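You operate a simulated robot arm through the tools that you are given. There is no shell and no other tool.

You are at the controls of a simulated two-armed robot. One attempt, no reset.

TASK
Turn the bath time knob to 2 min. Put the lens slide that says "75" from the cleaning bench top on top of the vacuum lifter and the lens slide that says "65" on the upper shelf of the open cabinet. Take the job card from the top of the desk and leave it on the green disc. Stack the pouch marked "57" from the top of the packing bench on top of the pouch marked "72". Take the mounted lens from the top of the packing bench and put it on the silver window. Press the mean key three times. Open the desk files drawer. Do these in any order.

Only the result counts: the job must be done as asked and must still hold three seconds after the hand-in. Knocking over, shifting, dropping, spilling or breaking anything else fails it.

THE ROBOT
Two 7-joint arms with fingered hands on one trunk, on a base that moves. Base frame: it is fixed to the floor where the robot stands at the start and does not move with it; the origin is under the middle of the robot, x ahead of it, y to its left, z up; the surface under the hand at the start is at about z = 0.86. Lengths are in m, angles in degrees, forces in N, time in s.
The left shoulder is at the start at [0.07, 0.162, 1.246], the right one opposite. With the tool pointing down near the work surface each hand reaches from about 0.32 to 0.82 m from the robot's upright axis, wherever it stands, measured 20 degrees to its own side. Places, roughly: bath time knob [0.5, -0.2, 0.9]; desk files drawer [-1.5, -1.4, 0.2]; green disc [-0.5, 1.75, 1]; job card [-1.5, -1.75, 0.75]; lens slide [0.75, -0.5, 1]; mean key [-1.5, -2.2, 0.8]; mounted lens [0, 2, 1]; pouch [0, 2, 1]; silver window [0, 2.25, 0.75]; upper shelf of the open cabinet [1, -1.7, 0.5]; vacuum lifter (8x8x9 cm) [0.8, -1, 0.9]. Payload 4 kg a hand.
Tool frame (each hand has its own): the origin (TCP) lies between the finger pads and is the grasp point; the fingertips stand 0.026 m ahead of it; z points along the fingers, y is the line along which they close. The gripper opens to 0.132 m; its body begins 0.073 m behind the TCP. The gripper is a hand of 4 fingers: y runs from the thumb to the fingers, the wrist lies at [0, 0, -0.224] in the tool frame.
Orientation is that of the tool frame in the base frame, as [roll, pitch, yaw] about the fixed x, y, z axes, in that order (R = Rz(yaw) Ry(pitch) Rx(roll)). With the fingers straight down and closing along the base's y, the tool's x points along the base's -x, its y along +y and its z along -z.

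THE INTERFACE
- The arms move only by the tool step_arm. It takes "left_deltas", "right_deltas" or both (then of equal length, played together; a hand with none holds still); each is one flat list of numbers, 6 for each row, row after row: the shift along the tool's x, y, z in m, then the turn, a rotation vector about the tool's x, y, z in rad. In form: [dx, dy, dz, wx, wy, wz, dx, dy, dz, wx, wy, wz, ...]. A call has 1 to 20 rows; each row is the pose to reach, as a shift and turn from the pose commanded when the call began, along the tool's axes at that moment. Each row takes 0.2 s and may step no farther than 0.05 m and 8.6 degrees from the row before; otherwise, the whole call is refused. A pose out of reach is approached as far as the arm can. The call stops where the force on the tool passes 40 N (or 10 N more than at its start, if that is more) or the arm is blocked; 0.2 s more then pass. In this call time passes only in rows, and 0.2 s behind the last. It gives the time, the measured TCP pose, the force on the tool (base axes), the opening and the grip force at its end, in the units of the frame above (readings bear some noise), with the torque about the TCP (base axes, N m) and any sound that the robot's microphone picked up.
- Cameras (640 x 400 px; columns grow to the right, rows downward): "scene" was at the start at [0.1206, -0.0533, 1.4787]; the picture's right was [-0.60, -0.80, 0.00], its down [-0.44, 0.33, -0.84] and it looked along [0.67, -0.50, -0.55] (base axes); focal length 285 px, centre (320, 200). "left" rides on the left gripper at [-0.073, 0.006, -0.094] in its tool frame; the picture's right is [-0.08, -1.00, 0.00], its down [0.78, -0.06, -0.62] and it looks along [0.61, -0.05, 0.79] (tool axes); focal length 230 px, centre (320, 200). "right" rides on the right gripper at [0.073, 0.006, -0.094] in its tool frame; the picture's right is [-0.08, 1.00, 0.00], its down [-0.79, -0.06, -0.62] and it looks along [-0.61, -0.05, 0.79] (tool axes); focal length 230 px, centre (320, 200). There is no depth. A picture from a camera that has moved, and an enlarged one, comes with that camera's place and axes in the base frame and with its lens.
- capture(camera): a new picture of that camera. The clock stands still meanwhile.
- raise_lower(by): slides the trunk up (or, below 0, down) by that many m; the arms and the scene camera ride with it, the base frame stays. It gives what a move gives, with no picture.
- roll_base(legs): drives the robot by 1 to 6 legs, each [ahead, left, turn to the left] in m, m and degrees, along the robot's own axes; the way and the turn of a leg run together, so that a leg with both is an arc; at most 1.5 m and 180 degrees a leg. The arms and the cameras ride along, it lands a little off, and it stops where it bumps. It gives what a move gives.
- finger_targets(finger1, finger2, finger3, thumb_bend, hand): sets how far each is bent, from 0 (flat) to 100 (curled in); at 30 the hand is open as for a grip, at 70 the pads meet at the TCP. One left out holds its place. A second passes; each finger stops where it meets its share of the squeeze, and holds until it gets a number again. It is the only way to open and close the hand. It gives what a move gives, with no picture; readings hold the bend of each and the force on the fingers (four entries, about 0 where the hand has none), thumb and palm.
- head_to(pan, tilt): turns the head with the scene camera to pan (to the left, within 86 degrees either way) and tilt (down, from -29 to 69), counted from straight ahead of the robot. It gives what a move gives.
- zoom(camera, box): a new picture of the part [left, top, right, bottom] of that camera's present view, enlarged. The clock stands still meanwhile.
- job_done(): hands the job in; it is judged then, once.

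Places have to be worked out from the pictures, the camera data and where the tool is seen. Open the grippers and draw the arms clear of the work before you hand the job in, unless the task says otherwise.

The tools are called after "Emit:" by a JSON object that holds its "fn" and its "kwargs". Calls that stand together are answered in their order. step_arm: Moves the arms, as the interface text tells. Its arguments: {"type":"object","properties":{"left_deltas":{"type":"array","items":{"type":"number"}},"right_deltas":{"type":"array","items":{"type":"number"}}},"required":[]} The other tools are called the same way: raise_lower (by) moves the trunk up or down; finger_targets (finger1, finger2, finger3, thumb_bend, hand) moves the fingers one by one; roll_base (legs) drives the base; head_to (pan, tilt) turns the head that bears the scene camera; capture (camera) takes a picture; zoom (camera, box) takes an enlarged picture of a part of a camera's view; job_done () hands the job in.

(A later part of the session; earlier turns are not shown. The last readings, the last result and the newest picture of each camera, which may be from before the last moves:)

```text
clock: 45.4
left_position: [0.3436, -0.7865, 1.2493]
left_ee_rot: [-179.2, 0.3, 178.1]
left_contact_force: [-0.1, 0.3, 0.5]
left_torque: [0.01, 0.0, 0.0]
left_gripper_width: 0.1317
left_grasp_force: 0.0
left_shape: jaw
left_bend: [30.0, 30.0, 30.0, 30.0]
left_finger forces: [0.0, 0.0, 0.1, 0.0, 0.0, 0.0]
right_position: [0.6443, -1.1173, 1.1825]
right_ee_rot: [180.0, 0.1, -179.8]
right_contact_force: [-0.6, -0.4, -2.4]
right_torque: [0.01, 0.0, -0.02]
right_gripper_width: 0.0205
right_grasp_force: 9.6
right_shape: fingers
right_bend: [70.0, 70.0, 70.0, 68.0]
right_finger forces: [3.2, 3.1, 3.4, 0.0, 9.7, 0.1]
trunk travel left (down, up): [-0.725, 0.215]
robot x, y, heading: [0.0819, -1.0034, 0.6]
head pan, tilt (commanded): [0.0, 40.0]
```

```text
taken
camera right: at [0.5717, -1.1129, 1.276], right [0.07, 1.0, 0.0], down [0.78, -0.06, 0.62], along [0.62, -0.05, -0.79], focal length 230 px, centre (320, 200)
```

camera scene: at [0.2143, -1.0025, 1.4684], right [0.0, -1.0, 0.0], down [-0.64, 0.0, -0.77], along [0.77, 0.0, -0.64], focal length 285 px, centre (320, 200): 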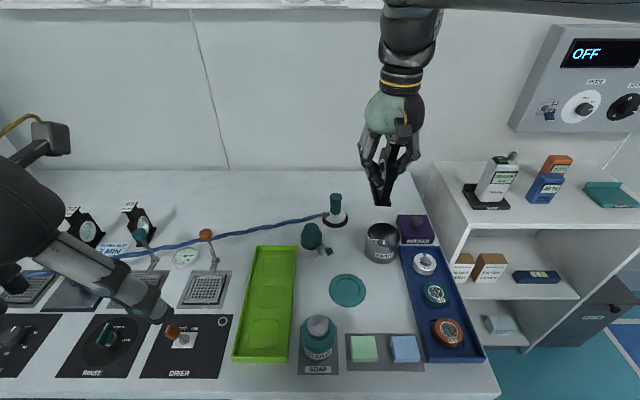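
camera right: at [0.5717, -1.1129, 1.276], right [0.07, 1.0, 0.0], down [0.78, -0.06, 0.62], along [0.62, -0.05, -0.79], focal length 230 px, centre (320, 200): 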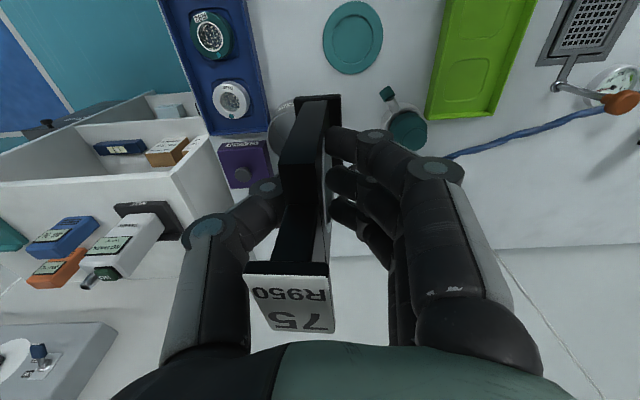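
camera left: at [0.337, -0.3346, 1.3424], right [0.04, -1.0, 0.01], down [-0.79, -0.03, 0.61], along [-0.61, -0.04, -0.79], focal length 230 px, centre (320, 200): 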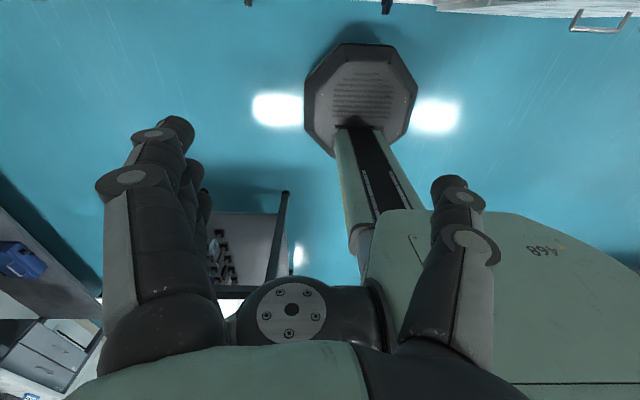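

I zoom on the lifter to fix the centre and height of its top.

Emit:
{"fn": "zoom", "kwargs": {"camera": "scene", "box": [280, 160, 440, 270]}}

Emit:
{"fn": "zoom", "kwargs": {"camera": "scene", "box": [400, 130, 640, 360]}}

```text
3.64 times, centred on (360, 215) of scene
camera zoom: at [0.2143, -1.0025, 1.4684], right [0.0, -1.0, 0.0], down [-0.64, 0.0, -0.77], along [0.77, 0.0, -0.64], focal length 1036 px, centre (174, 146)
```

zoom: 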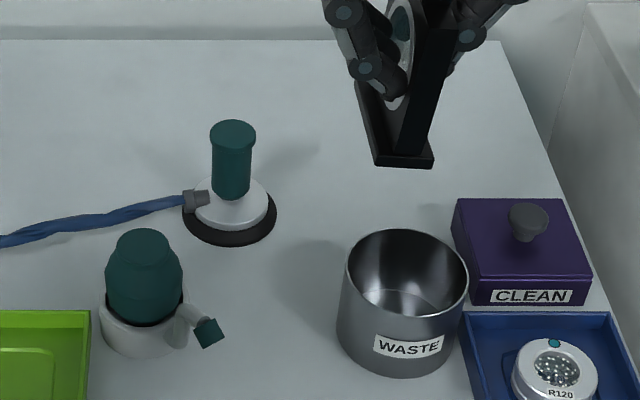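

```text
1.74 times, centred on (520, 245) of scene
camera zoom: at [0.2143, -1.0025, 1.4684], right [0.0, -1.0, 0.0], down [-0.64, 0.0, -0.77], along [0.77, 0.0, -0.64], focal length 495 px, centre (-28, 122)
```

zoom: 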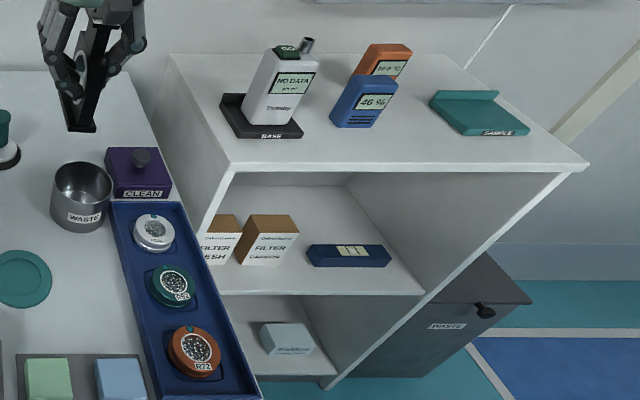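

Emit:
{"fn": "zoom", "kwargs": {"camera": "scene", "box": [350, 140, 430, 220]}}

```text
5.00 times, centred on (390, 180) of scene
camera zoom: at [0.2143, -1.0025, 1.4684], right [0.0, -1.0, 0.0], down [-0.64, 0.0, -0.77], along [0.77, 0.0, -0.64], focal length 1424 px, centre (-30, 300)
```

zoom: 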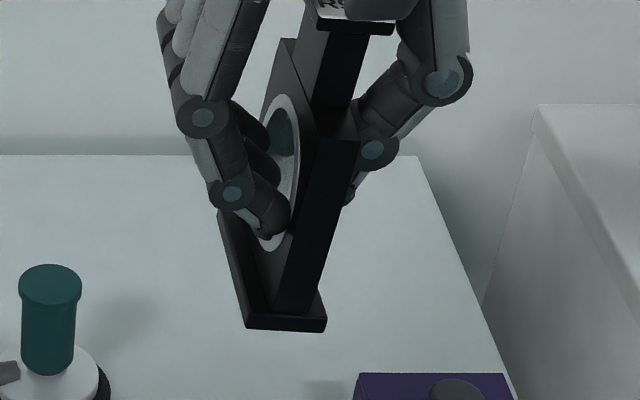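

Slide 75 leans about 3° (top toward -y); the lifter's centre is about (0.849, -1.050) with its top at z ≈ 0.952. I carry the slide over the lifter, rolling the hand 3° to set it upright, hovering at TCP z ≈ 1.08.

Emit:
{"fn": "step_arm", "kwargs": {"right_deltas": [-0.045, 0.015, 0.01, 0.01, 0, 0, -0.09, 0.03, 0.02, 0.02, 0, 0, -0.135, 0.046, 0.04, 0.03, 0, 0, -0.175, 0.06, 0.065, 0.042, 0, 0, -0.205, 0.0705, 0.1, 0.0524, 0, 0]}}

Emit:
{"fn": "zoom", "kwargs": {"camera": "scene", "box": [280, 130, 400, 230]}}

Emit:
{"fn": "capture", "kwargs": {"camera": "right"}}

```text
refused: row 3 steps farther than a row can; nothing moved
```

```text
4.00 times, centred on (340, 180) of scene
camera zoom: at [0.2143, -1.0025, 1.4684], right [0.0, -1.0, 0.0], down [-0.64, 0.0, -0.77], along [0.77, 0.0, -0.64], focal length 1139 px, centre (240, 280)
```

zoom: 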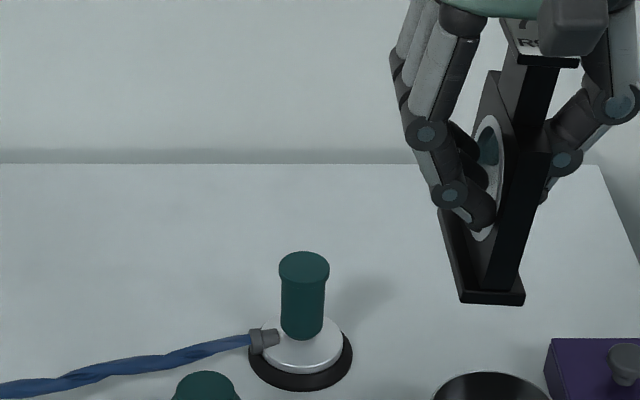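

```text
taken
camera right: at [0.5717, -1.1129, 1.276], right [0.07, 1.0, 0.0], down [0.78, -0.06, 0.62], along [0.62, -0.05, -0.79], focal length 230 px, centre (320, 200)
```

right: 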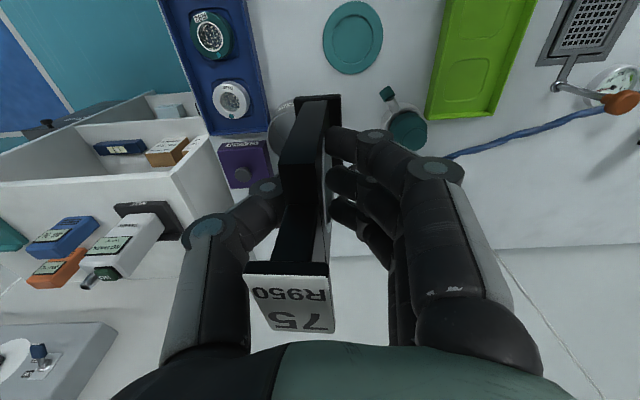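

A row was slightly too long; I repeat with seven smaller steps.

Emit:
{"fn": "step_arm", "kwargs": {"right_deltas": [-0.03, 0.01, 0.005, 0.008, 0, 0, -0.06, 0.02, 0.01, 0.015, 0, 0, -0.09, 0.03, 0.02, 0.023, 0, 0, -0.12, 0.041, 0.035, 0.03, 0, 0, -0.15, 0.052, 0.05, 0.038, 0, 0, -0.18, 0.062, 0.07, 0.045, 0, 0, -0.205, 0.0705, 0.1, 0.0524, 0, 0]}}

Emit:
{"fn": "zoom", "kwargs": {"camera": "scene", "box": [280, 130, 400, 230]}}

Emit:
{"fn": "capture", "kwargs": {"camera": "right"}}

```text
clock: 47.0
left_position: [0.3447, -0.7861, 1.25]
left_ee_rot: [-179.1, 0.2, 178.0]
left_contact_force: [-0.1, 0.2, -0.3]
left_torque: [0.01, 0.03, -0.03]
left_gripper_width: 0.1321
left_grasp_force: 0.0
left_shape: jaw
left_bend: [30.0, 30.0, 30.0, 30.0]
left_finger forces: [0.0, 0.0, 0.0, 0.0, 0.1, 0.0]
right_position: [0.7597, -1.0506, 1.0848]
right_ee_rot: [-177.1, 0.1, -179.7]
right_contact_force: [0.4, -0.3, -2.5]
right_torque: [0.0, 0.03, 0.0]
right_gripper_width: 0.0203
right_grasp_force: 9.3
right_shape: fingers
right_bend: [70.0, 70.0, 70.0, 68.0]
right_finger forces: [3.1, 3.2, 3.1, 0.1, 9.6, 0.1]
right hand out of reach, approached as far as the arm can: row 4, 5, 6, 7
trunk travel left (down, up): [-0.725, 0.215]
robot x, y, heading: [0.0771, -1.0034, 0.0]
head pan, tilt (commanded): [0.0, 40.0]
```

```text
4.00 times, centred on (340, 180) of scene
camera zoom: at [0.2162, -1.002, 1.4683], right [0.0, -1.0, 0.0], down [-0.64, 0.0, -0.76], along [0.76, 0.0, -0.64], focal length 1139 px, centre (240, 280)
```

zoom: 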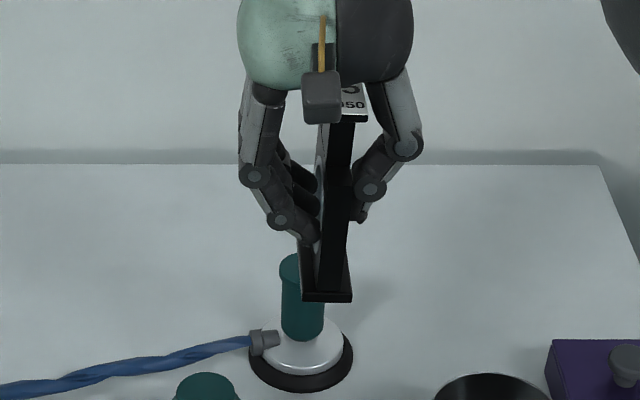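

```text
taken
camera right: at [0.6872, -1.0403, 1.1769], right [0.07, 1.0, -0.05], down [0.78, -0.03, 0.62], along [0.62, -0.08, -0.78], focal length 230 px, centre (320, 200)
```

right: 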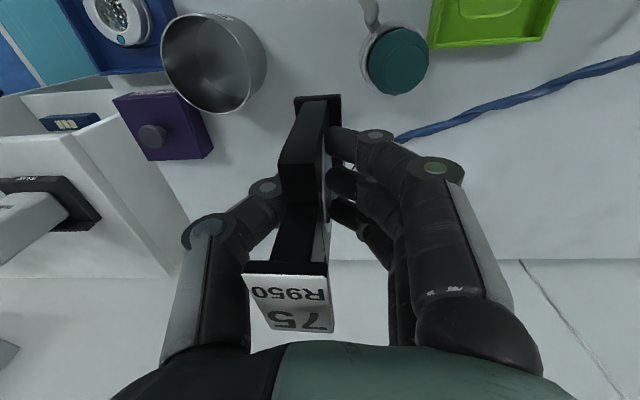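

The reach ends at x ≈ 0.76 with the shoulder so low relative to the hand. I raise the trunk by 0.17 m so the arm geometry matches the longer reach, then extend.

Emit:
{"fn": "raise_lower", "kwargs": {"by": 0.17}}

Emit:
{"fn": "step_arm", "kwargs": {"right_deltas": [-0.015, 0.0, 0.03, 0, 0, 0, -0.03, 0.001, 0.06, 0, 0, 0, -0.045, 0.002, 0.09, 0, 0, 0, -0.06, 0.003, 0.12, 0, 0, 0, -0.075, 0.003, 0.14, 0, 0, 0, -0.089, 0.004, 0.16, 0, 0, 0]}}

Emit:
{"fn": "head_to", "kwargs": {"pan": -5, "tilt": 45}}

Emit:
{"fn": "capture", "kwargs": {"camera": "scene"}}

Emit:
{"fn": "capture", "kwargs": {"camera": "right"}}

```text
clock: 48.9
left_position: [0.3432, -0.7879, 1.4176]
left_ee_rot: [-179.1, 0.2, 178.0]
left_contact_force: [-0.6, -0.1, 0.3]
left_torque: [0.02, 0.01, -0.04]
left_gripper_width: 0.132
left_grasp_force: 0.0
left_shape: jaw
left_bend: [30.0, 30.0, 30.0, 30.0]
left_finger forces: [0.0, 0.1, 0.0, 0.1, 0.1, 0.1]
right_position: [0.7581, -1.0505, 1.2551]
right_ee_rot: [-177.1, 0.1, -179.8]
right_contact_force: [0.8, 0.4, -1.9]
right_torque: [0.04, 0.01, -0.01]
right_gripper_width: 0.0205
right_grasp_force: 9.5
right_shape: fingers
right_bend: [70.0, 70.0, 70.0, 68.0]
right_finger forces: [3.1, 3.0, 3.3, 0.0, 9.5, 0.0]
trunk travel left (down, up): [-0.895, 0.045]
robot x, y, heading: [0.0753, -1.0047, 0.3]
head pan, tilt (commanded): [0.0, 40.0]
```

```text
clock: 50.3
left_position: [0.3431, -0.788, 1.4192]
left_ee_rot: [-179.2, 0.3, 178.0]
left_contact_force: [0.0, -0.6, -0.3]
left_torque: [0.0, 0.0, -0.01]
left_gripper_width: 0.1318
left_grasp_force: 0.1
left_shape: jaw
left_bend: [30.0, 30.0, 30.0, 30.0]
left_finger forces: [0.0, 0.0, 0.1, 0.0, 0.1, 0.0]
right_position: [0.7691, -1.0347, 1.1227]
right_ee_rot: [-177.1, 0.1, -179.8]
right_contact_force: [0.2, -0.2, -1.5]
right_torque: [0.05, 0.0, 0.0]
right_gripper_width: 0.0204
right_grasp_force: 9.1
right_shape: fingers
right_bend: [71.0, 70.0, 70.0, 68.0]
right_finger forces: [3.1, 3.0, 3.2, 0.1, 9.5, 0.0]
right hand out of reach, approached as far as the arm can: row 1, 2, 3, 4, 5, 6
trunk travel left (down, up): [-0.895, 0.045]
robot x, y, heading: [0.0796, -1.0001, -0.0]
head pan, tilt (commanded): [0.0, 40.0]
```

```text
clock: 51.0
left_position: [0.3422, -0.7887, 1.4197]
left_ee_rot: [-179.3, 0.3, 178.0]
left_contact_force: [-0.1, 0.0, -0.6]
left_torque: [0.03, 0.02, -0.01]
left_gripper_width: 0.1321
left_grasp_force: 0.0
left_shape: jaw
left_bend: [30.0, 30.0, 30.0, 30.0]
left_finger forces: [0.0, 0.0, 0.0, 0.0, 0.0, 0.0]
right_position: [0.77, -1.0336, 1.1239]
right_ee_rot: [-177.2, 0.2, -179.8]
right_contact_force: [0.3, -0.2, -2.3]
right_torque: [0.02, 0.0, 0.01]
right_gripper_width: 0.0205
right_grasp_force: 9.5
right_shape: fingers
right_bend: [71.0, 70.0, 70.0, 68.0]
right_finger forces: [3.1, 3.1, 3.2, 0.0, 9.5, 0.0]
trunk travel left (down, up): [-0.895, 0.045]
robot x, y, heading: [0.0778, -1.0039, 0.1]
head pan, tilt (commanded): [-5.0, 45.0]
```

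```text
taken
camera scene: at [0.2101, -1.0096, 1.6313], right [-0.08, -1.0, 0.0], down [-0.7, 0.06, -0.71], along [0.7, -0.06, -0.71], focal length 285 px, centre (320, 200)
```

scene: 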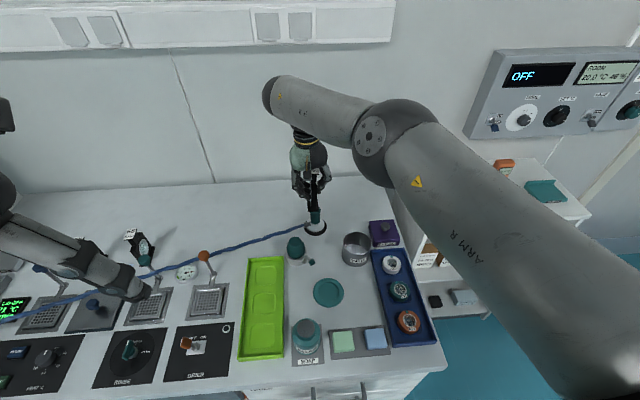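

```text
taken
camera right: at [0.697, -1.024, 1.2154], right [0.07, 1.0, -0.05], down [0.78, -0.03, 0.62], along [0.62, -0.08, -0.78], focal length 230 px, centre (320, 200)
```

right: 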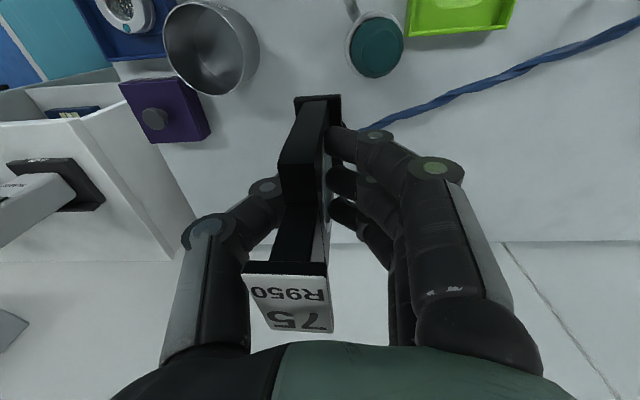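

The arm cannot stretch further inward; turning the robot 20° to its left puts the target on the right arm's favourable side and brings the shoulder closer. I turn the base.

Emit:
{"fn": "roll_base", "kwargs": {"legs": [[0, 0, 22]]}}

Emit:
{"fn": "head_to", "kwargs": {"pan": -25, "tilt": 45}}

Emit:
{"fn": "capture", "kwargs": {"camera": "scene"}}

```text
clock: 52.5
left_position: [0.2405, -0.7044, 1.4181]
left_ee_rot: [-179.3, 0.3, -159.6]
left_contact_force: [-0.6, 0.3, 0.7]
left_torque: [0.0, -0.04, 0.0]
left_gripper_width: 0.1316
left_grasp_force: 0.0
left_shape: jaw
left_bend: [30.0, 30.0, 30.0, 30.0]
left_finger forces: [0.0, 0.0, 0.1, 0.0, 0.0, 0.1]
right_position: [0.7289, -0.7692, 1.1233]
right_ee_rot: [-177.2, 0.1, -157.4]
right_contact_force: [-0.6, 0.0, -2.4]
right_torque: [-0.01, 0.01, 0.02]
right_gripper_width: 0.0202
right_grasp_force: 9.3
right_shape: fingers
right_bend: [71.0, 70.0, 70.0, 68.0]
right_finger forces: [3.0, 3.1, 3.1, 0.1, 9.5, 0.0]
trunk travel left (down, up): [-0.895, 0.045]
robot x, y, heading: [0.0787, -1.0034, 22.4]
head pan, tilt (commanded): [-5.0, 45.0]
```

```text
clock: 53.4
left_position: [0.2403, -0.7026, 1.4188]
left_ee_rot: [-179.2, 0.2, -159.5]
left_contact_force: [-0.5, 0.0, -0.4]
left_torque: [-0.02, -0.04, 0.02]
left_gripper_width: 0.1318
left_grasp_force: 0.0
left_shape: jaw
left_bend: [30.0, 30.0, 30.0, 30.0]
left_finger forces: [0.1, 0.0, 0.1, 0.0, 0.1, 0.0]
right_position: [0.7296, -0.766, 1.1234]
right_ee_rot: [-177.1, 0.1, -157.4]
right_contact_force: [1.3, -1.4, -1.8]
right_torque: [0.02, -0.01, 0.0]
right_gripper_width: 0.0201
right_grasp_force: 9.2
right_shape: fingers
right_bend: [71.0, 70.0, 70.0, 68.0]
right_finger forces: [3.2, 3.1, 3.3, 0.1, 9.6, 0.0]
trunk travel left (down, up): [-0.895, 0.045]
robot x, y, heading: [0.0807, -1.004, 22.7]
head pan, tilt (commanded): [-25.0, 45.0]
```

```text
taken
camera scene: at [0.2064, -0.9863, 1.6312], right [-0.04, -1.0, 0.0], down [-0.71, 0.03, -0.71], along [0.71, -0.03, -0.71], focal length 285 px, centre (320, 200)
```

scene: 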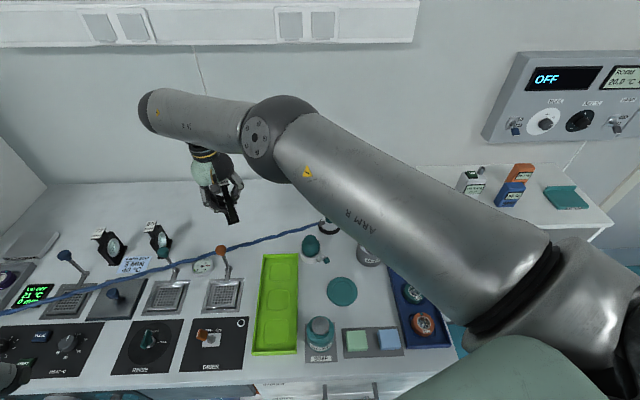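

The hand is now at (0.73, -0.766, 1.12). I move it sideways along its -y to above the lifter at about (0.8475, -1.047), hovering at z ≈ 1.07.

Emit:
{"fn": "step_arm", "kwargs": {"right_deltas": [0, -0.043, 0.002, 0, 0, 0, 0, -0.086, 0.005, 0, 0, 0, 0, -0.129, 0.01, 0, 0, 0, 0, -0.172, 0.02, 0, 0, 0, 0, -0.215, 0.03, 0, 0, 0, -0.001, -0.258, 0.045, 0, 0, 0, -0.001, -0.301, 0.06, 0, 0, 0]}}

Emit:
{"fn": "head_to", "kwargs": {"pan": -28, "tilt": 40}}

Emit:
{"fn": "capture", "kwargs": {"camera": "scene"}}

Emit:
{"fn": "capture", "kwargs": {"camera": "right"}}

```text
clock: 55.0
left_position: [0.242, -0.7036, 1.4182]
left_ee_rot: [-179.3, 0.4, -159.5]
left_contact_force: [0.5, -1.0, -0.2]
left_torque: [0.0, -0.02, -0.02]
left_gripper_width: 0.1321
left_grasp_force: 0.0
left_shape: jaw
left_bend: [30.0, 30.0, 30.0, 30.0]
left_finger forces: [0.0, 0.0, 0.1, 0.0, 0.0, 0.1]
right_position: [0.8485, -1.0507, 1.0804]
right_ee_rot: [-177.2, 0.0, -157.3]
right_contact_force: [0.1, 0.4, -2.6]
right_torque: [0.02, 0.0, 0.02]
right_gripper_width: 0.0205
right_grasp_force: 8.9
right_shape: fingers
right_bend: [71.0, 70.0, 70.0, 68.0]
right_finger forces: [3.1, 3.0, 3.1, 0.1, 9.2, 0.1]
trunk travel left (down, up): [-0.895, 0.045]
robot x, y, heading: [0.0805, -1.0036, 22.6]
head pan, tilt (commanded): [-25.0, 45.0]
```

```text
clock: 55.6
left_position: [0.241, -0.7037, 1.4192]
left_ee_rot: [-179.3, 0.3, -159.5]
left_contact_force: [-0.1, 0.0, 0.2]
left_torque: [-0.03, 0.0, -0.02]
left_gripper_width: 0.132
left_grasp_force: 0.0
left_shape: jaw
left_bend: [30.0, 30.0, 30.0, 30.0]
left_finger forces: [0.1, 0.0, 0.0, 0.1, 0.0, 0.0]
right_position: [0.8483, -1.0493, 1.0803]
right_ee_rot: [-177.2, 0.1, -157.3]
right_contact_force: [0.1, 0.2, -2.0]
right_torque: [0.01, 0.0, -0.01]
right_gripper_width: 0.0205
right_grasp_force: 9.0
right_shape: fingers
right_bend: [71.0, 70.0, 70.0, 68.0]
right_finger forces: [3.1, 3.1, 3.1, 0.1, 9.2, 0.0]
trunk travel left (down, up): [-0.895, 0.045]
robot x, y, heading: [0.0786, -1.0025, 22.9]
head pan, tilt (commanded): [-28.0, 40.0]
```

```text
taken
camera scene: at [0.2107, -0.9922, 1.6384], right [-0.09, -1.0, 0.0], down [-0.64, 0.06, -0.77], along [0.76, -0.07, -0.64], focal length 285 px, centre (320, 200)
```

scene: 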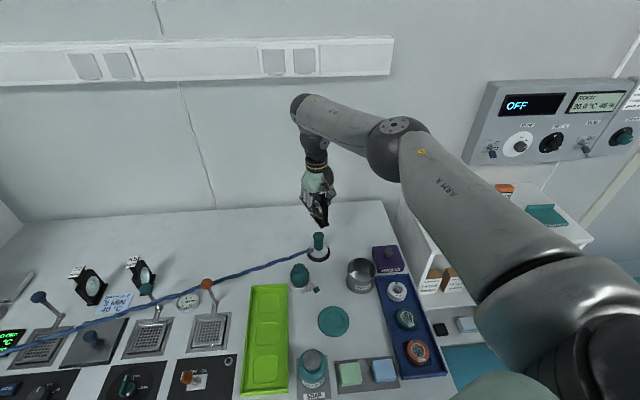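

```text
taken
camera right: at [0.777, -1.0686, 1.172], right [-0.31, 0.95, -0.05], down [0.74, 0.27, 0.62], along [0.6, 0.16, -0.78], focal length 230 px, centre (320, 200)
```

right: 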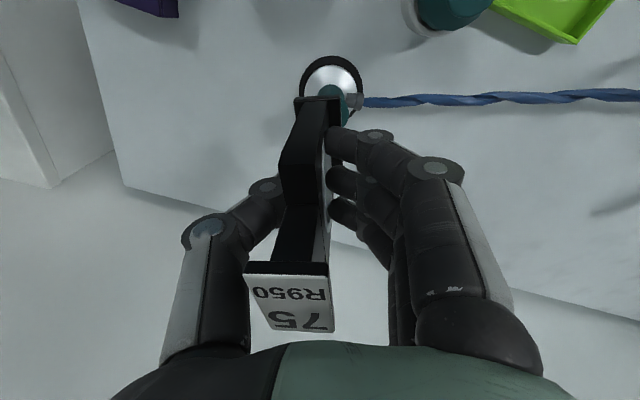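

Emit:
{"fn": "zoom", "kwargs": {"camera": "scene", "box": [280, 170, 360, 270]}}

Emit:
{"fn": "zoom", "kwargs": {"camera": "right", "box": [270, 40, 400, 170]}}

```text
4.00 times, centred on (320, 220) of scene
camera zoom: at [0.2107, -0.9922, 1.6384], right [-0.09, -1.0, 0.0], down [-0.64, 0.06, -0.77], along [0.76, -0.07, -0.64], focal length 1139 px, centre (320, 120)
```

zoom: 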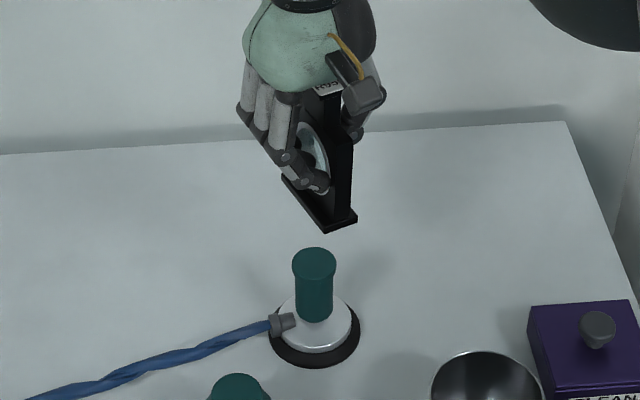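

```text
3.08 times, centred on (335, 105) of right
camera zoom: at [0.777, -1.0686, 1.172], right [-0.31, 0.95, -0.05], down [0.74, 0.27, 0.62], along [0.6, 0.16, -0.78], focal length 708 px, centre (274, 492)
```

zoom: 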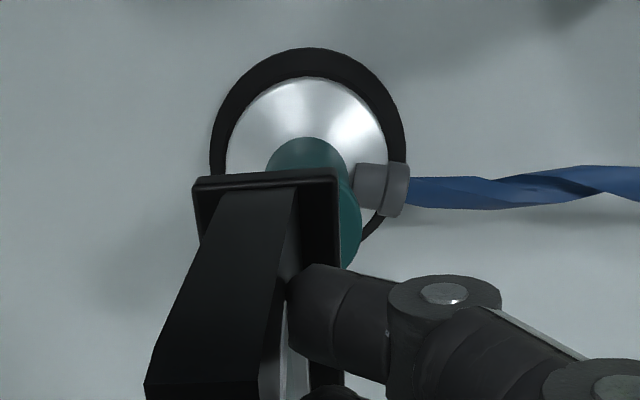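

The relative offset of the foot from the lifter's axis is about (+6, -5) mm; I correct it and lower to just above the top.

Emit:
{"fn": "step_arm", "kwargs": {"right_deltas": [0.0038, 0.0064, 0.0, 0, 0, 0, 0.0038, 0.0064, 0.03, 0, 0, 0, 0.0038, 0.0064, 0.052, 0, 0, 0]}}

Emit:
{"fn": "zoom", "kwargs": {"camera": "scene", "box": [280, 170, 360, 270]}}

Emit:
{"fn": "zoom", "kwargs": {"camera": "right", "box": [270, 40, 400, 170]}}

```text
clock: 56.4
left_position: [0.2416, -0.7013, 1.418]
left_ee_rot: [-179.2, 0.4, -159.5]
left_contact_force: [0.1, -0.3, -0.7]
left_torque: [0.01, -0.01, 0.01]
left_gripper_width: 0.1318
left_grasp_force: 0.2
left_shape: jaw
left_bend: [30.0, 30.0, 30.0, 30.0]
left_finger forces: [0.0, 0.1, 0.1, 0.0, 0.0, 0.0]
right_position: [0.8441, -1.0449, 1.0272]
right_ee_rot: [-177.1, 0.2, -157.3]
right_contact_force: [0.2, 0.1, -2.3]
right_torque: [-0.01, 0.04, -0.01]
right_gripper_width: 0.0201
right_grasp_force: 9.1
right_shape: fingers
right_bend: [71.0, 70.0, 70.0, 68.0]
right_finger forces: [3.1, 3.0, 3.1, 0.0, 9.2, 0.1]
trunk travel left (down, up): [-0.895, 0.045]
robot x, y, heading: [0.0774, -1.0041, 22.4]
head pan, tilt (commanded): [-28.0, 40.0]
```

```text
4.00 times, centred on (320, 220) of scene
camera zoom: at [0.2113, -0.9907, 1.6384], right [-0.09, -1.0, 0.0], down [-0.64, 0.06, -0.77], along [0.76, -0.07, -0.64], focal length 1139 px, centre (320, 120)
```

zoom: 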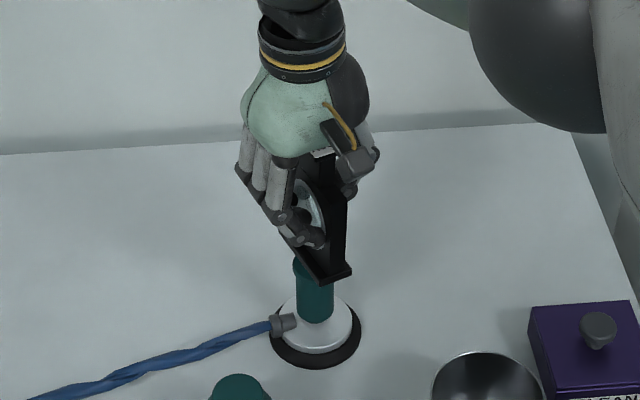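

```text
3.08 times, centred on (335, 105) of right
camera zoom: at [0.7731, -1.0638, 1.1178], right [-0.31, 0.95, -0.05], down [0.74, 0.27, 0.62], along [0.6, 0.16, -0.78], focal length 708 px, centre (274, 492)
```

zoom: 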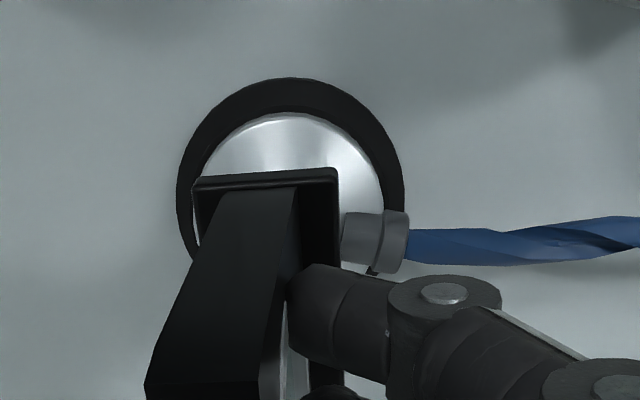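

The right camera shows the foot centred on the lifter's axis within about 1–2 mm. I lower in small steps until contact shows in the force.

Emit:
{"fn": "step_arm", "kwargs": {"right_deltas": [0, 0, 0.004, 0, 0, 0, 0, 0, 0.008, 0, 0, 0]}}

```text
clock: 57.0
left_position: [0.2417, -0.7039, 1.4179]
left_ee_rot: [-179.2, 0.4, -159.5]
left_contact_force: [0.1, 0.3, 0.9]
left_torque: [-0.01, -0.01, 0.03]
left_gripper_width: 0.1317
left_grasp_force: 0.0
left_shape: jaw
left_bend: [30.0, 30.0, 30.0, 30.0]
left_finger forces: [0.0, 0.0, 0.0, 0.1, 0.0, 0.0]
right_position: [0.8442, -1.0453, 1.0172]
right_ee_rot: [-177.2, 0.0, -157.2]
right_contact_force: [0.6, 0.5, -1.3]
right_torque: [-0.01, 0.05, 0.0]
right_gripper_width: 0.0204
right_grasp_force: 9.4
right_shape: fingers
right_bend: [71.0, 70.0, 70.0, 68.0]
right_finger forces: [3.0, 3.1, 3.2, 0.1, 9.3, 0.0]
trunk travel left (down, up): [-0.895, 0.045]
robot x, y, heading: [0.0816, -1.0013, 22.4]
head pan, tilt (commanded): [-28.0, 40.0]
```

Emit:
{"fn": "step_arm", "kwargs": {"right_deltas": [0, 0, 0.003, 0, 0, 0, 0, 0, 0.005, 0, 0, 0]}}

Emit:
{"fn": "zoom", "kwargs": {"camera": "scene", "box": [290, 190, 350, 270]}}

```text
clock: 57.6
left_position: [0.2399, -0.7016, 1.4189]
left_ee_rot: [-179.2, 0.3, -159.5]
left_contact_force: [-0.3, 0.2, -0.5]
left_torque: [0.02, 0.0, -0.01]
left_gripper_width: 0.1319
left_grasp_force: 0.1
left_shape: jaw
left_bend: [30.0, 30.0, 30.0, 30.0]
left_finger forces: [0.0, 0.0, 0.0, 0.0, 0.0, 0.0]
right_position: [0.844, -1.046, 1.0135]
right_ee_rot: [-177.2, 0.1, -157.4]
right_contact_force: [-0.6, -0.4, -0.1]
right_torque: [-0.01, 0.0, 0.04]
right_gripper_width: 0.0204
right_grasp_force: 9.7
right_shape: fingers
right_bend: [71.0, 70.0, 70.0, 68.0]
right_finger forces: [3.0, 3.1, 3.3, 0.0, 9.2, 0.1]
trunk travel left (down, up): [-0.895, 0.045]
robot x, y, heading: [0.0768, -1.0022, 22.5]
head pan, tilt (commanded): [-28.0, 40.0]
```

```text
5.00 times, centred on (320, 230) of scene
camera zoom: at [0.2103, -0.9912, 1.6385], right [-0.09, -1.0, 0.0], down [-0.64, 0.06, -0.77], along [0.76, -0.07, -0.64], focal length 1424 px, centre (320, 50)
```

zoom: 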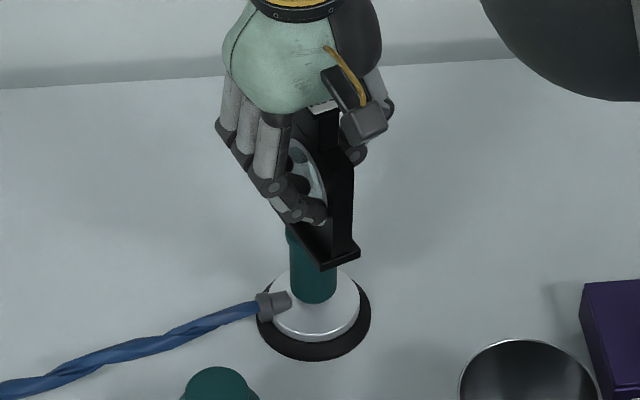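

The load has dropped from about -2.2 to 0 N, so contact is beginning. I lower 2–3 mm more to confirm.

Emit:
{"fn": "step_arm", "kwargs": {"right_deltas": [0, 0, 0.0015, 0, 0, 0, 0, 0, 0.003, 0, 0, 0]}}

Emit:
{"fn": "step_arm", "kwargs": {"right_deltas": [0, 0, 0.0, 0, 0, 0]}}

```text
clock: 58.2
left_position: [0.2386, -0.7015, 1.4201]
left_ee_rot: [-179.2, 0.4, -159.6]
left_contact_force: [-0.6, -0.5, 0.4]
left_torque: [0.02, 0.02, 0.01]
left_gripper_width: 0.1318
left_grasp_force: 0.1
left_shape: jaw
left_bend: [30.0, 30.0, 30.0, 30.0]
left_finger forces: [0.0, 0.0, 0.0, 0.1, 0.0, 0.1]
right_position: [0.8428, -1.0458, 1.0117]
right_ee_rot: [-177.1, 0.2, -157.2]
right_contact_force: [-0.2, 2.1, 6.5]
right_torque: [-0.01, -0.05, 0.02]
right_gripper_width: 0.0201
right_grasp_force: 11.1
right_shape: fingers
right_bend: [71.0, 71.0, 71.0, 68.0]
right_finger forces: [3.5, 3.8, 4.3, 0.0, 10.9, 0.0]
trunk travel left (down, up): [-0.895, 0.045]
robot x, y, heading: [0.082, -1.0062, 22.3]
head pan, tilt (commanded): [-28.0, 40.0]
```

```text
clock: 58.6
left_position: [0.2376, -0.7026, 1.4178]
left_ee_rot: [-179.1, 0.4, -159.6]
left_contact_force: [0.3, 0.3, 0.8]
left_torque: [0.01, -0.02, 0.0]
left_gripper_width: 0.1318
left_grasp_force: 0.1
left_shape: jaw
left_bend: [30.0, 30.0, 30.0, 30.0]
left_finger forces: [0.1, 0.1, 0.0, 0.0, 0.0, 0.1]
right_position: [0.8426, -1.0444, 1.012]
right_ee_rot: [-177.1, 0.1, -157.3]
right_contact_force: [-0.1, 1.5, 8.4]
right_torque: [-0.04, -0.05, 0.04]
right_gripper_width: 0.0203
right_grasp_force: 12.2
right_shape: fingers
right_bend: [71.0, 71.0, 71.0, 68.0]
right_finger forces: [3.8, 4.0, 4.4, 0.0, 11.1, 0.0]
trunk travel left (down, up): [-0.895, 0.045]
robot x, y, heading: [0.0772, -1.0061, 22.8]
head pan, tilt (commanded): [-28.0, 40.0]
```

Firm contact with almost no torque, so the slide stands centred. I ease up 1 mm and open the fingers a little at a time.

Emit:
{"fn": "step_arm", "kwargs": {"right_deltas": [0, 0, -0.001, 0, 0, 0]}}

Emit:
{"fn": "finger_targets", "kwargs": {"hand": "right", "finger1": 67, "finger2": 67, "finger3": 67, "thumb_bend": 64}}

Emit:
{"fn": "zoom", "kwargs": {"camera": "scene", "box": [290, 190, 350, 270]}}

Emit:
{"fn": "capture", "kwargs": {"camera": "right"}}

```text
clock: 59.0
left_position: [0.2405, -0.7029, 1.419]
left_ee_rot: [-179.1, 0.3, -159.5]
left_contact_force: [0.2, -0.3, 0.2]
left_torque: [0.02, -0.01, 0.02]
left_gripper_width: 0.1318
left_grasp_force: 0.0
left_shape: jaw
left_bend: [30.0, 30.0, 30.0, 30.0]
left_finger forces: [0.0, 0.0, 0.1, 0.1, 0.0, 0.0]
right_position: [0.8425, -1.046, 1.0118]
right_ee_rot: [-177.1, 0.1, -157.3]
right_contact_force: [0.5, 0.6, 6.5]
right_torque: [0.03, -0.04, 0.0]
right_gripper_width: 0.0207
right_grasp_force: 11.3
right_shape: fingers
right_bend: [71.0, 71.0, 71.0, 68.0]
right_finger forces: [3.8, 4.0, 4.2, 0.0, 10.9, 0.0]
trunk travel left (down, up): [-0.895, 0.045]
robot x, y, heading: [0.0801, -1.0041, 22.7]
head pan, tilt (commanded): [-28.0, 40.0]
```

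```text
clock: 60.0
left_position: [0.2406, -0.7028, 1.4187]
left_ee_rot: [-179.1, 0.3, -159.5]
left_contact_force: [0.6, 0.3, 0.0]
left_torque: [0.05, -0.01, -0.01]
left_gripper_width: 0.1317
left_grasp_force: 0.1
left_shape: jaw
left_bend: [30.0, 30.0, 30.0, 30.0]
left_finger forces: [0.1, 0.0, 0.0, 0.0, 0.0, 0.0]
right_position: [0.8435, -1.0454, 1.0119]
right_ee_rot: [-177.1, 0.0, -157.3]
right_contact_force: [-0.3, -0.2, -0.6]
right_torque: [-0.02, -0.01, 0.0]
right_gripper_width: 0.0242
right_grasp_force: 0.1
right_shape: fingers
right_bend: [67.0, 67.0, 67.0, 64.0]
right_finger forces: [0.1, 0.1, 0.0, 0.0, 0.0, 0.1]
trunk travel left (down, up): [-0.895, 0.045]
robot x, y, heading: [0.0783, -1.0033, 22.5]
head pan, tilt (commanded): [-28.0, 40.0]
```

```text
5.00 times, centred on (320, 230) of scene
camera zoom: at [0.2101, -0.9915, 1.6385], right [-0.09, -1.0, 0.0], down [-0.64, 0.06, -0.77], along [0.76, -0.07, -0.64], focal length 1424 px, centre (320, 50)
```

zoom: 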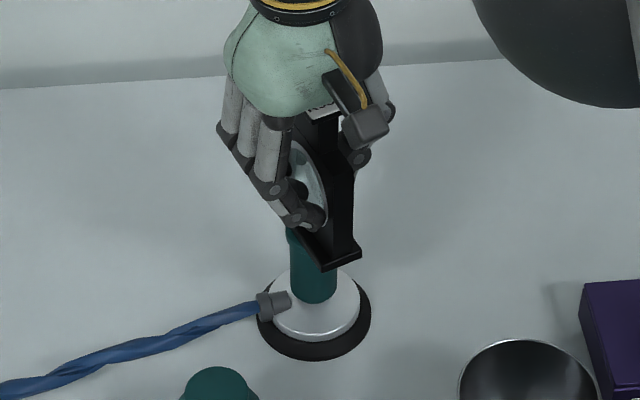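

```text
taken
camera right: at [0.7722, -1.0653, 1.1031], right [-0.31, 0.95, -0.05], down [0.73, 0.27, 0.62], along [0.6, 0.16, -0.78], focal length 230 px, centre (320, 200)
```

right: 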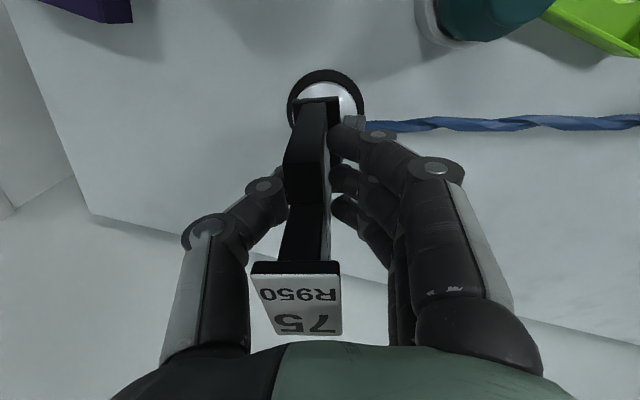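

The slide stands by itself on the lifter. I open the hand fully in two stages and then rise straight up.

Emit:
{"fn": "finger_targets", "kwargs": {"hand": "right", "finger1": 55, "finger2": 55, "finger3": 55, "thumb_bend": 52}}

Emit:
{"fn": "finger_targets", "kwargs": {"hand": "right", "finger1": 35, "finger2": 35, "finger3": 35, "thumb_bend": 35}}

Emit:
{"fn": "capture", "kwargs": {"camera": "right"}}

```text
clock: 61.0
left_position: [0.2402, -0.7019, 1.4198]
left_ee_rot: [-179.2, 0.2, -159.6]
left_contact_force: [0.1, 0.5, 0.5]
left_torque: [0.0, -0.02, 0.01]
left_gripper_width: 0.1319
left_grasp_force: 0.0
left_shape: jaw
left_bend: [30.0, 30.0, 30.0, 30.0]
left_finger forces: [0.0, 0.1, 0.1, 0.0, 0.0, 0.0]
right_position: [0.8442, -1.0467, 1.0117]
right_ee_rot: [-177.1, 0.1, -157.3]
right_contact_force: [-0.1, -0.2, -1.1]
right_torque: [0.01, 0.03, -0.01]
right_gripper_width: 0.0589
right_grasp_force: 0.1
right_shape: fingers
right_bend: [55.0, 55.0, 55.0, 52.0]
right_finger forces: [0.0, 0.1, 0.1, 0.0, 0.0, 0.0]
trunk travel left (down, up): [-0.895, 0.045]
robot x, y, heading: [0.0804, -1.0014, 22.6]
head pan, tilt (commanded): [-28.0, 40.0]
```

```text
clock: 62.0
left_position: [0.2395, -0.7024, 1.4178]
left_ee_rot: [-179.2, 0.3, -159.5]
left_contact_force: [0.2, 0.1, 0.5]
left_torque: [-0.04, -0.01, 0.0]
left_gripper_width: 0.132
left_grasp_force: 0.1
left_shape: jaw
left_bend: [30.0, 30.0, 30.0, 30.0]
left_finger forces: [0.0, 0.0, 0.1, 0.1, 0.0, 0.1]
right_position: [0.8438, -1.0467, 1.0108]
right_ee_rot: [-177.1, 0.1, -157.4]
right_contact_force: [0.1, -0.3, 0.6]
right_torque: [-0.03, -0.05, -0.03]
right_gripper_width: 0.1195
right_grasp_force: 0.0
right_shape: fingers
right_bend: [35.0, 35.0, 35.0, 35.0]
right_finger forces: [0.0, 0.0, 0.0, 0.1, 0.0, 0.1]
trunk travel left (down, up): [-0.895, 0.045]
robot x, y, heading: [0.0777, -1.0039, 22.4]
head pan, tilt (commanded): [-28.0, 40.0]
```

```text
taken
camera right: at [0.7721, -1.0653, 1.1032], right [-0.31, 0.95, -0.05], down [0.73, 0.27, 0.62], along [0.6, 0.16, -0.78], focal length 230 px, centre (320, 200)
```

right: 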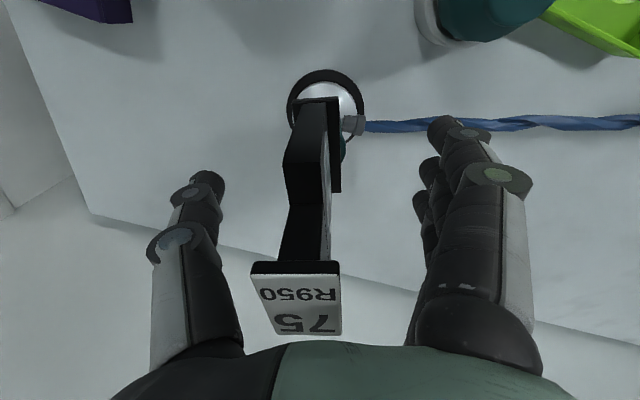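

The slide is free of the fingers on both sides. I raise the hand straight up.

Emit:
{"fn": "step_arm", "kwargs": {"right_deltas": [0, -0.0015, -0.03, 0, 0, 0, 0, -0.003, -0.06, 0, 0, 0, 0, -0.0045, -0.095, 0, 0, 0, 0, -0.006, -0.13, 0, 0, 0, 0, -0.008, -0.17, 0, 0, 0]}}

Emit:
{"fn": "zoom", "kwargs": {"camera": "scene", "box": [270, 150, 370, 270]}}

Emit:
{"fn": "capture", "kwargs": {"camera": "right"}}

```text
clock: 63.2
left_position: [0.2395, -0.7026, 1.4184]
left_ee_rot: [-179.2, 0.4, -159.4]
left_contact_force: [0.1, -0.3, 0.1]
left_torque: [0.01, -0.04, 0.01]
left_gripper_width: 0.1319
left_grasp_force: 0.1
left_shape: jaw
left_bend: [30.0, 30.0, 30.0, 30.0]
left_finger forces: [0.0, 0.0, 0.0, 0.0, 0.0, 0.0]
right_position: [0.8436, -1.046, 1.182]
right_ee_rot: [-177.1, 0.1, -157.4]
right_contact_force: [0.3, -0.5, 0.5]
right_torque: [0.01, 0.01, -0.03]
right_gripper_width: 0.1198
right_grasp_force: 0.1
right_shape: fingers
right_bend: [35.0, 35.0, 35.0, 35.0]
right_finger forces: [0.0, 0.0, 0.1, 0.1, 0.1, 0.0]
trunk travel left (down, up): [-0.895, 0.045]
robot x, y, heading: [0.0809, -0.9987, 22.6]
head pan, tilt (commanded): [-28.0, 40.0]
```

```text
3.33 times, centred on (320, 210) of scene
camera zoom: at [0.2083, -0.9909, 1.6385], right [-0.09, -1.0, 0.0], down [-0.64, 0.06, -0.77], along [0.76, -0.07, -0.64], focal length 950 px, centre (320, 167)
```

zoom: 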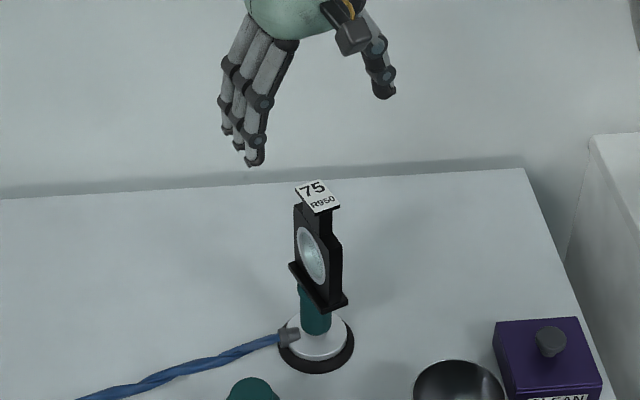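

```text
taken
camera right: at [0.7712, -1.0638, 1.2735], right [-0.31, 0.95, -0.05], down [0.73, 0.27, 0.62], along [0.6, 0.16, -0.78], focal length 230 px, centre (320, 200)
```

right: 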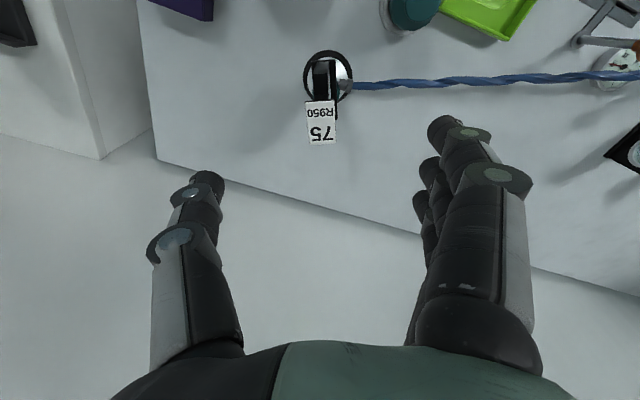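

Slide 75 stands well on the lifter. Now for slide 65 at about (0.77, -0.51): I drive 0.54 m along +y keeping this heading.

Emit:
{"fn": "roll_base", "kwargs": {"legs": [[0.2075, 0.4985, 0]]}}

Emit:
{"fn": "capture", "kwargs": {"camera": "scene"}}

Emit:
{"fn": "capture", "kwargs": {"camera": "right"}}

```text
clock: 66.4
left_position: [0.233, -0.1574, 1.419]
left_ee_rot: [-179.3, 0.4, -159.2]
left_contact_force: [0.7, 0.2, -0.4]
left_torque: [0.02, 0.0, -0.02]
left_gripper_width: 0.132
left_grasp_force: 0.0
left_shape: jaw
left_bend: [30.0, 30.0, 30.0, 30.0]
left_finger forces: [0.1, 0.0, 0.0, 0.1, 0.1, 0.1]
right_position: [0.8376, -0.4975, 1.1807]
right_ee_rot: [-177.1, 0.1, -157.1]
right_contact_force: [0.4, 0.8, 0.2]
right_torque: [0.04, 0.01, -0.01]
right_gripper_width: 0.1197
right_grasp_force: 0.2
right_shape: fingers
right_bend: [35.0, 35.0, 35.0, 35.0]
right_finger forces: [0.1, 0.0, 0.0, 0.0, 0.0, 0.0]
trunk travel left (down, up): [-0.895, 0.045]
robot x, y, heading: [0.0736, -0.4566, 22.6]
head pan, tilt (commanded): [-28.0, 40.0]
```

```text
taken
camera scene: at [0.2038, -0.4467, 1.6385], right [-0.09, -1.0, 0.0], down [-0.64, 0.06, -0.77], along [0.76, -0.07, -0.64], focal length 285 px, centre (320, 200)
```

scene: 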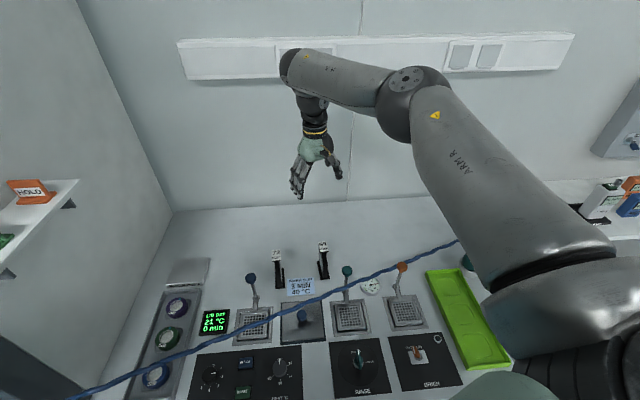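

```text
taken
camera right: at [0.7668, -0.5167, 1.2725], right [-0.32, 0.95, -0.05], down [0.73, 0.28, 0.62], along [0.6, 0.16, -0.78], focal length 230 px, centre (320, 200)
```

right: 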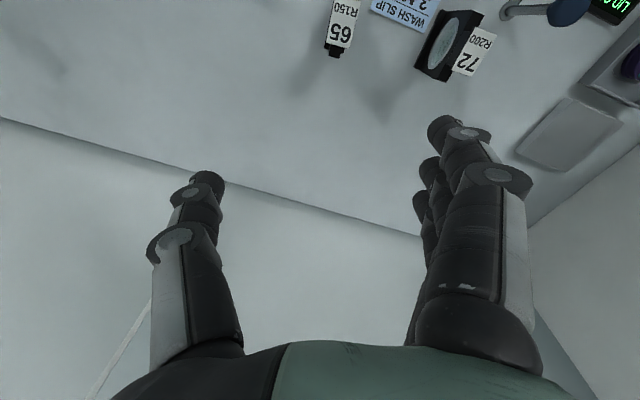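

Slide 65's tag is at about (0.778, -0.508). I pull the hand back toward the robot to see the slide's foot and orientation.

Emit:
{"fn": "step_arm", "kwargs": {"right_deltas": [0.046, 0.0193, -0.01, 0, 0, 0, 0.092, 0.0385, -0.02, 0, 0, 0, 0.138, 0.0578, -0.02, 0, 0, 0]}}

Emit:
{"fn": "capture", "kwargs": {"camera": "right"}}

Emit:
{"fn": "zoom", "kwargs": {"camera": "scene", "box": [260, 220, 380, 320]}}

```text
refused: row 1 steps farther than a row can; nothing moved
```

```text
taken
camera right: at [0.7668, -0.5167, 1.2725], right [-0.32, 0.95, -0.05], down [0.73, 0.28, 0.62], along [0.6, 0.16, -0.78], focal length 230 px, centre (320, 200)
```

right: 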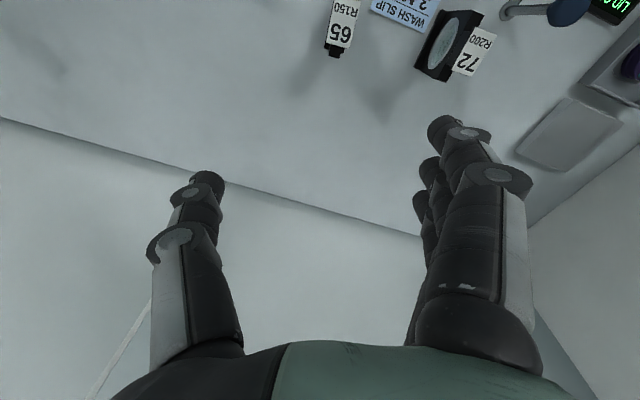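

```text
4.00 times, centred on (320, 270) of scene
camera zoom: at [0.2038, -0.4467, 1.6385], right [-0.09, -1.0, 0.0], down [-0.64, 0.06, -0.77], along [0.76, -0.07, -0.64], focal length 1139 px, centre (320, -80)
```

zoom: 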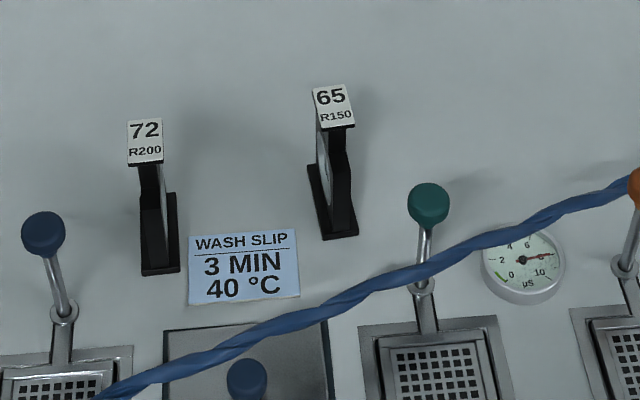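

From the scene view, slide 65's foot is centred at about (0.767, -0.510) with its length along x (yaw ≈ 3°). I move over it while turning the hand to line up, at TCP z ≈ 1.12.

Emit:
{"fn": "step_arm", "kwargs": {"right_deltas": [0.0174, 0.004, 0.01, -0.0124, 0.0022, 0.0868, 0.0347, 0.008, 0.025, -0.0248, 0.0044, 0.1736, 0.052, 0.0116, 0.045, -0.0371, 0.0065, 0.2604, 0.0694, 0.0155, 0.06, -0.0495, 0.0087, 0.3472]}}

Emit:
{"fn": "capture", "kwargs": {"camera": "right"}}

Emit:
{"fn": "zoom", "kwargs": {"camera": "scene", "box": [240, 150, 400, 300]}}

```text
clock: 67.4
left_position: [0.2332, -0.1565, 1.4188]
left_ee_rot: [-179.3, 0.4, -159.2]
left_contact_force: [-0.5, 0.3, -0.1]
left_torque: [0.02, 0.0, 0.02]
left_gripper_width: 0.1315
left_grasp_force: 0.1
left_shape: jaw
left_bend: [30.0, 30.0, 30.0, 30.0]
left_finger forces: [0.0, 0.1, 0.1, 0.0, 0.0, 0.0]
right_position: [0.7688, -0.5113, 1.1209]
right_ee_rot: [179.9, 0.1, -177.0]
right_contact_force: [0.5, -0.4, 0.4]
right_torque: [0.03, -0.01, 0.02]
right_gripper_width: 0.1195
right_grasp_force: 0.1
right_shape: fingers
right_bend: [35.0, 35.0, 35.0, 35.0]
right_finger forces: [0.1, 0.1, 0.0, 0.0, 0.0, 0.0]
trunk travel left (down, up): [-0.895, 0.045]
robot x, y, heading: [0.0709, -0.4557, 22.9]
head pan, tilt (commanded): [-28.0, 40.0]
```

```text
taken
camera right: at [0.6963, -0.5103, 1.2129], right [0.03, 1.0, 0.0], down [0.79, -0.02, 0.62], along [0.62, -0.01, -0.79], focal length 230 px, centre (320, 200)
```

right: 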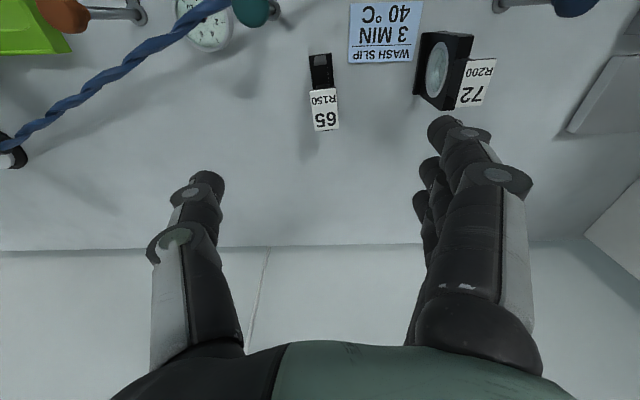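

```text
2.67 times, centred on (320, 225) of scene
camera zoom: at [0.2036, -0.4454, 1.6386], right [-0.09, -1.0, 0.0], down [-0.64, 0.06, -0.77], along [0.76, -0.07, -0.64], focal length 760 px, centre (320, 133)
```

zoom: 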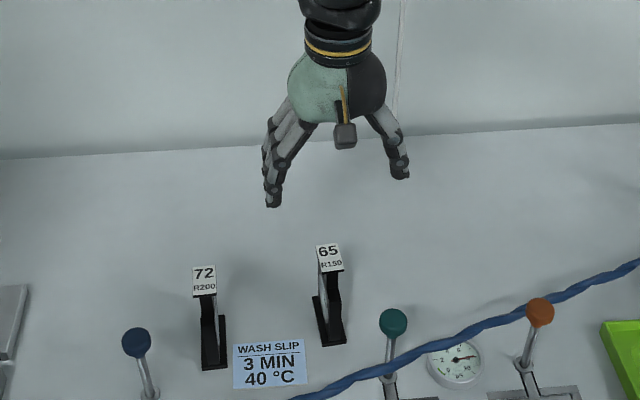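

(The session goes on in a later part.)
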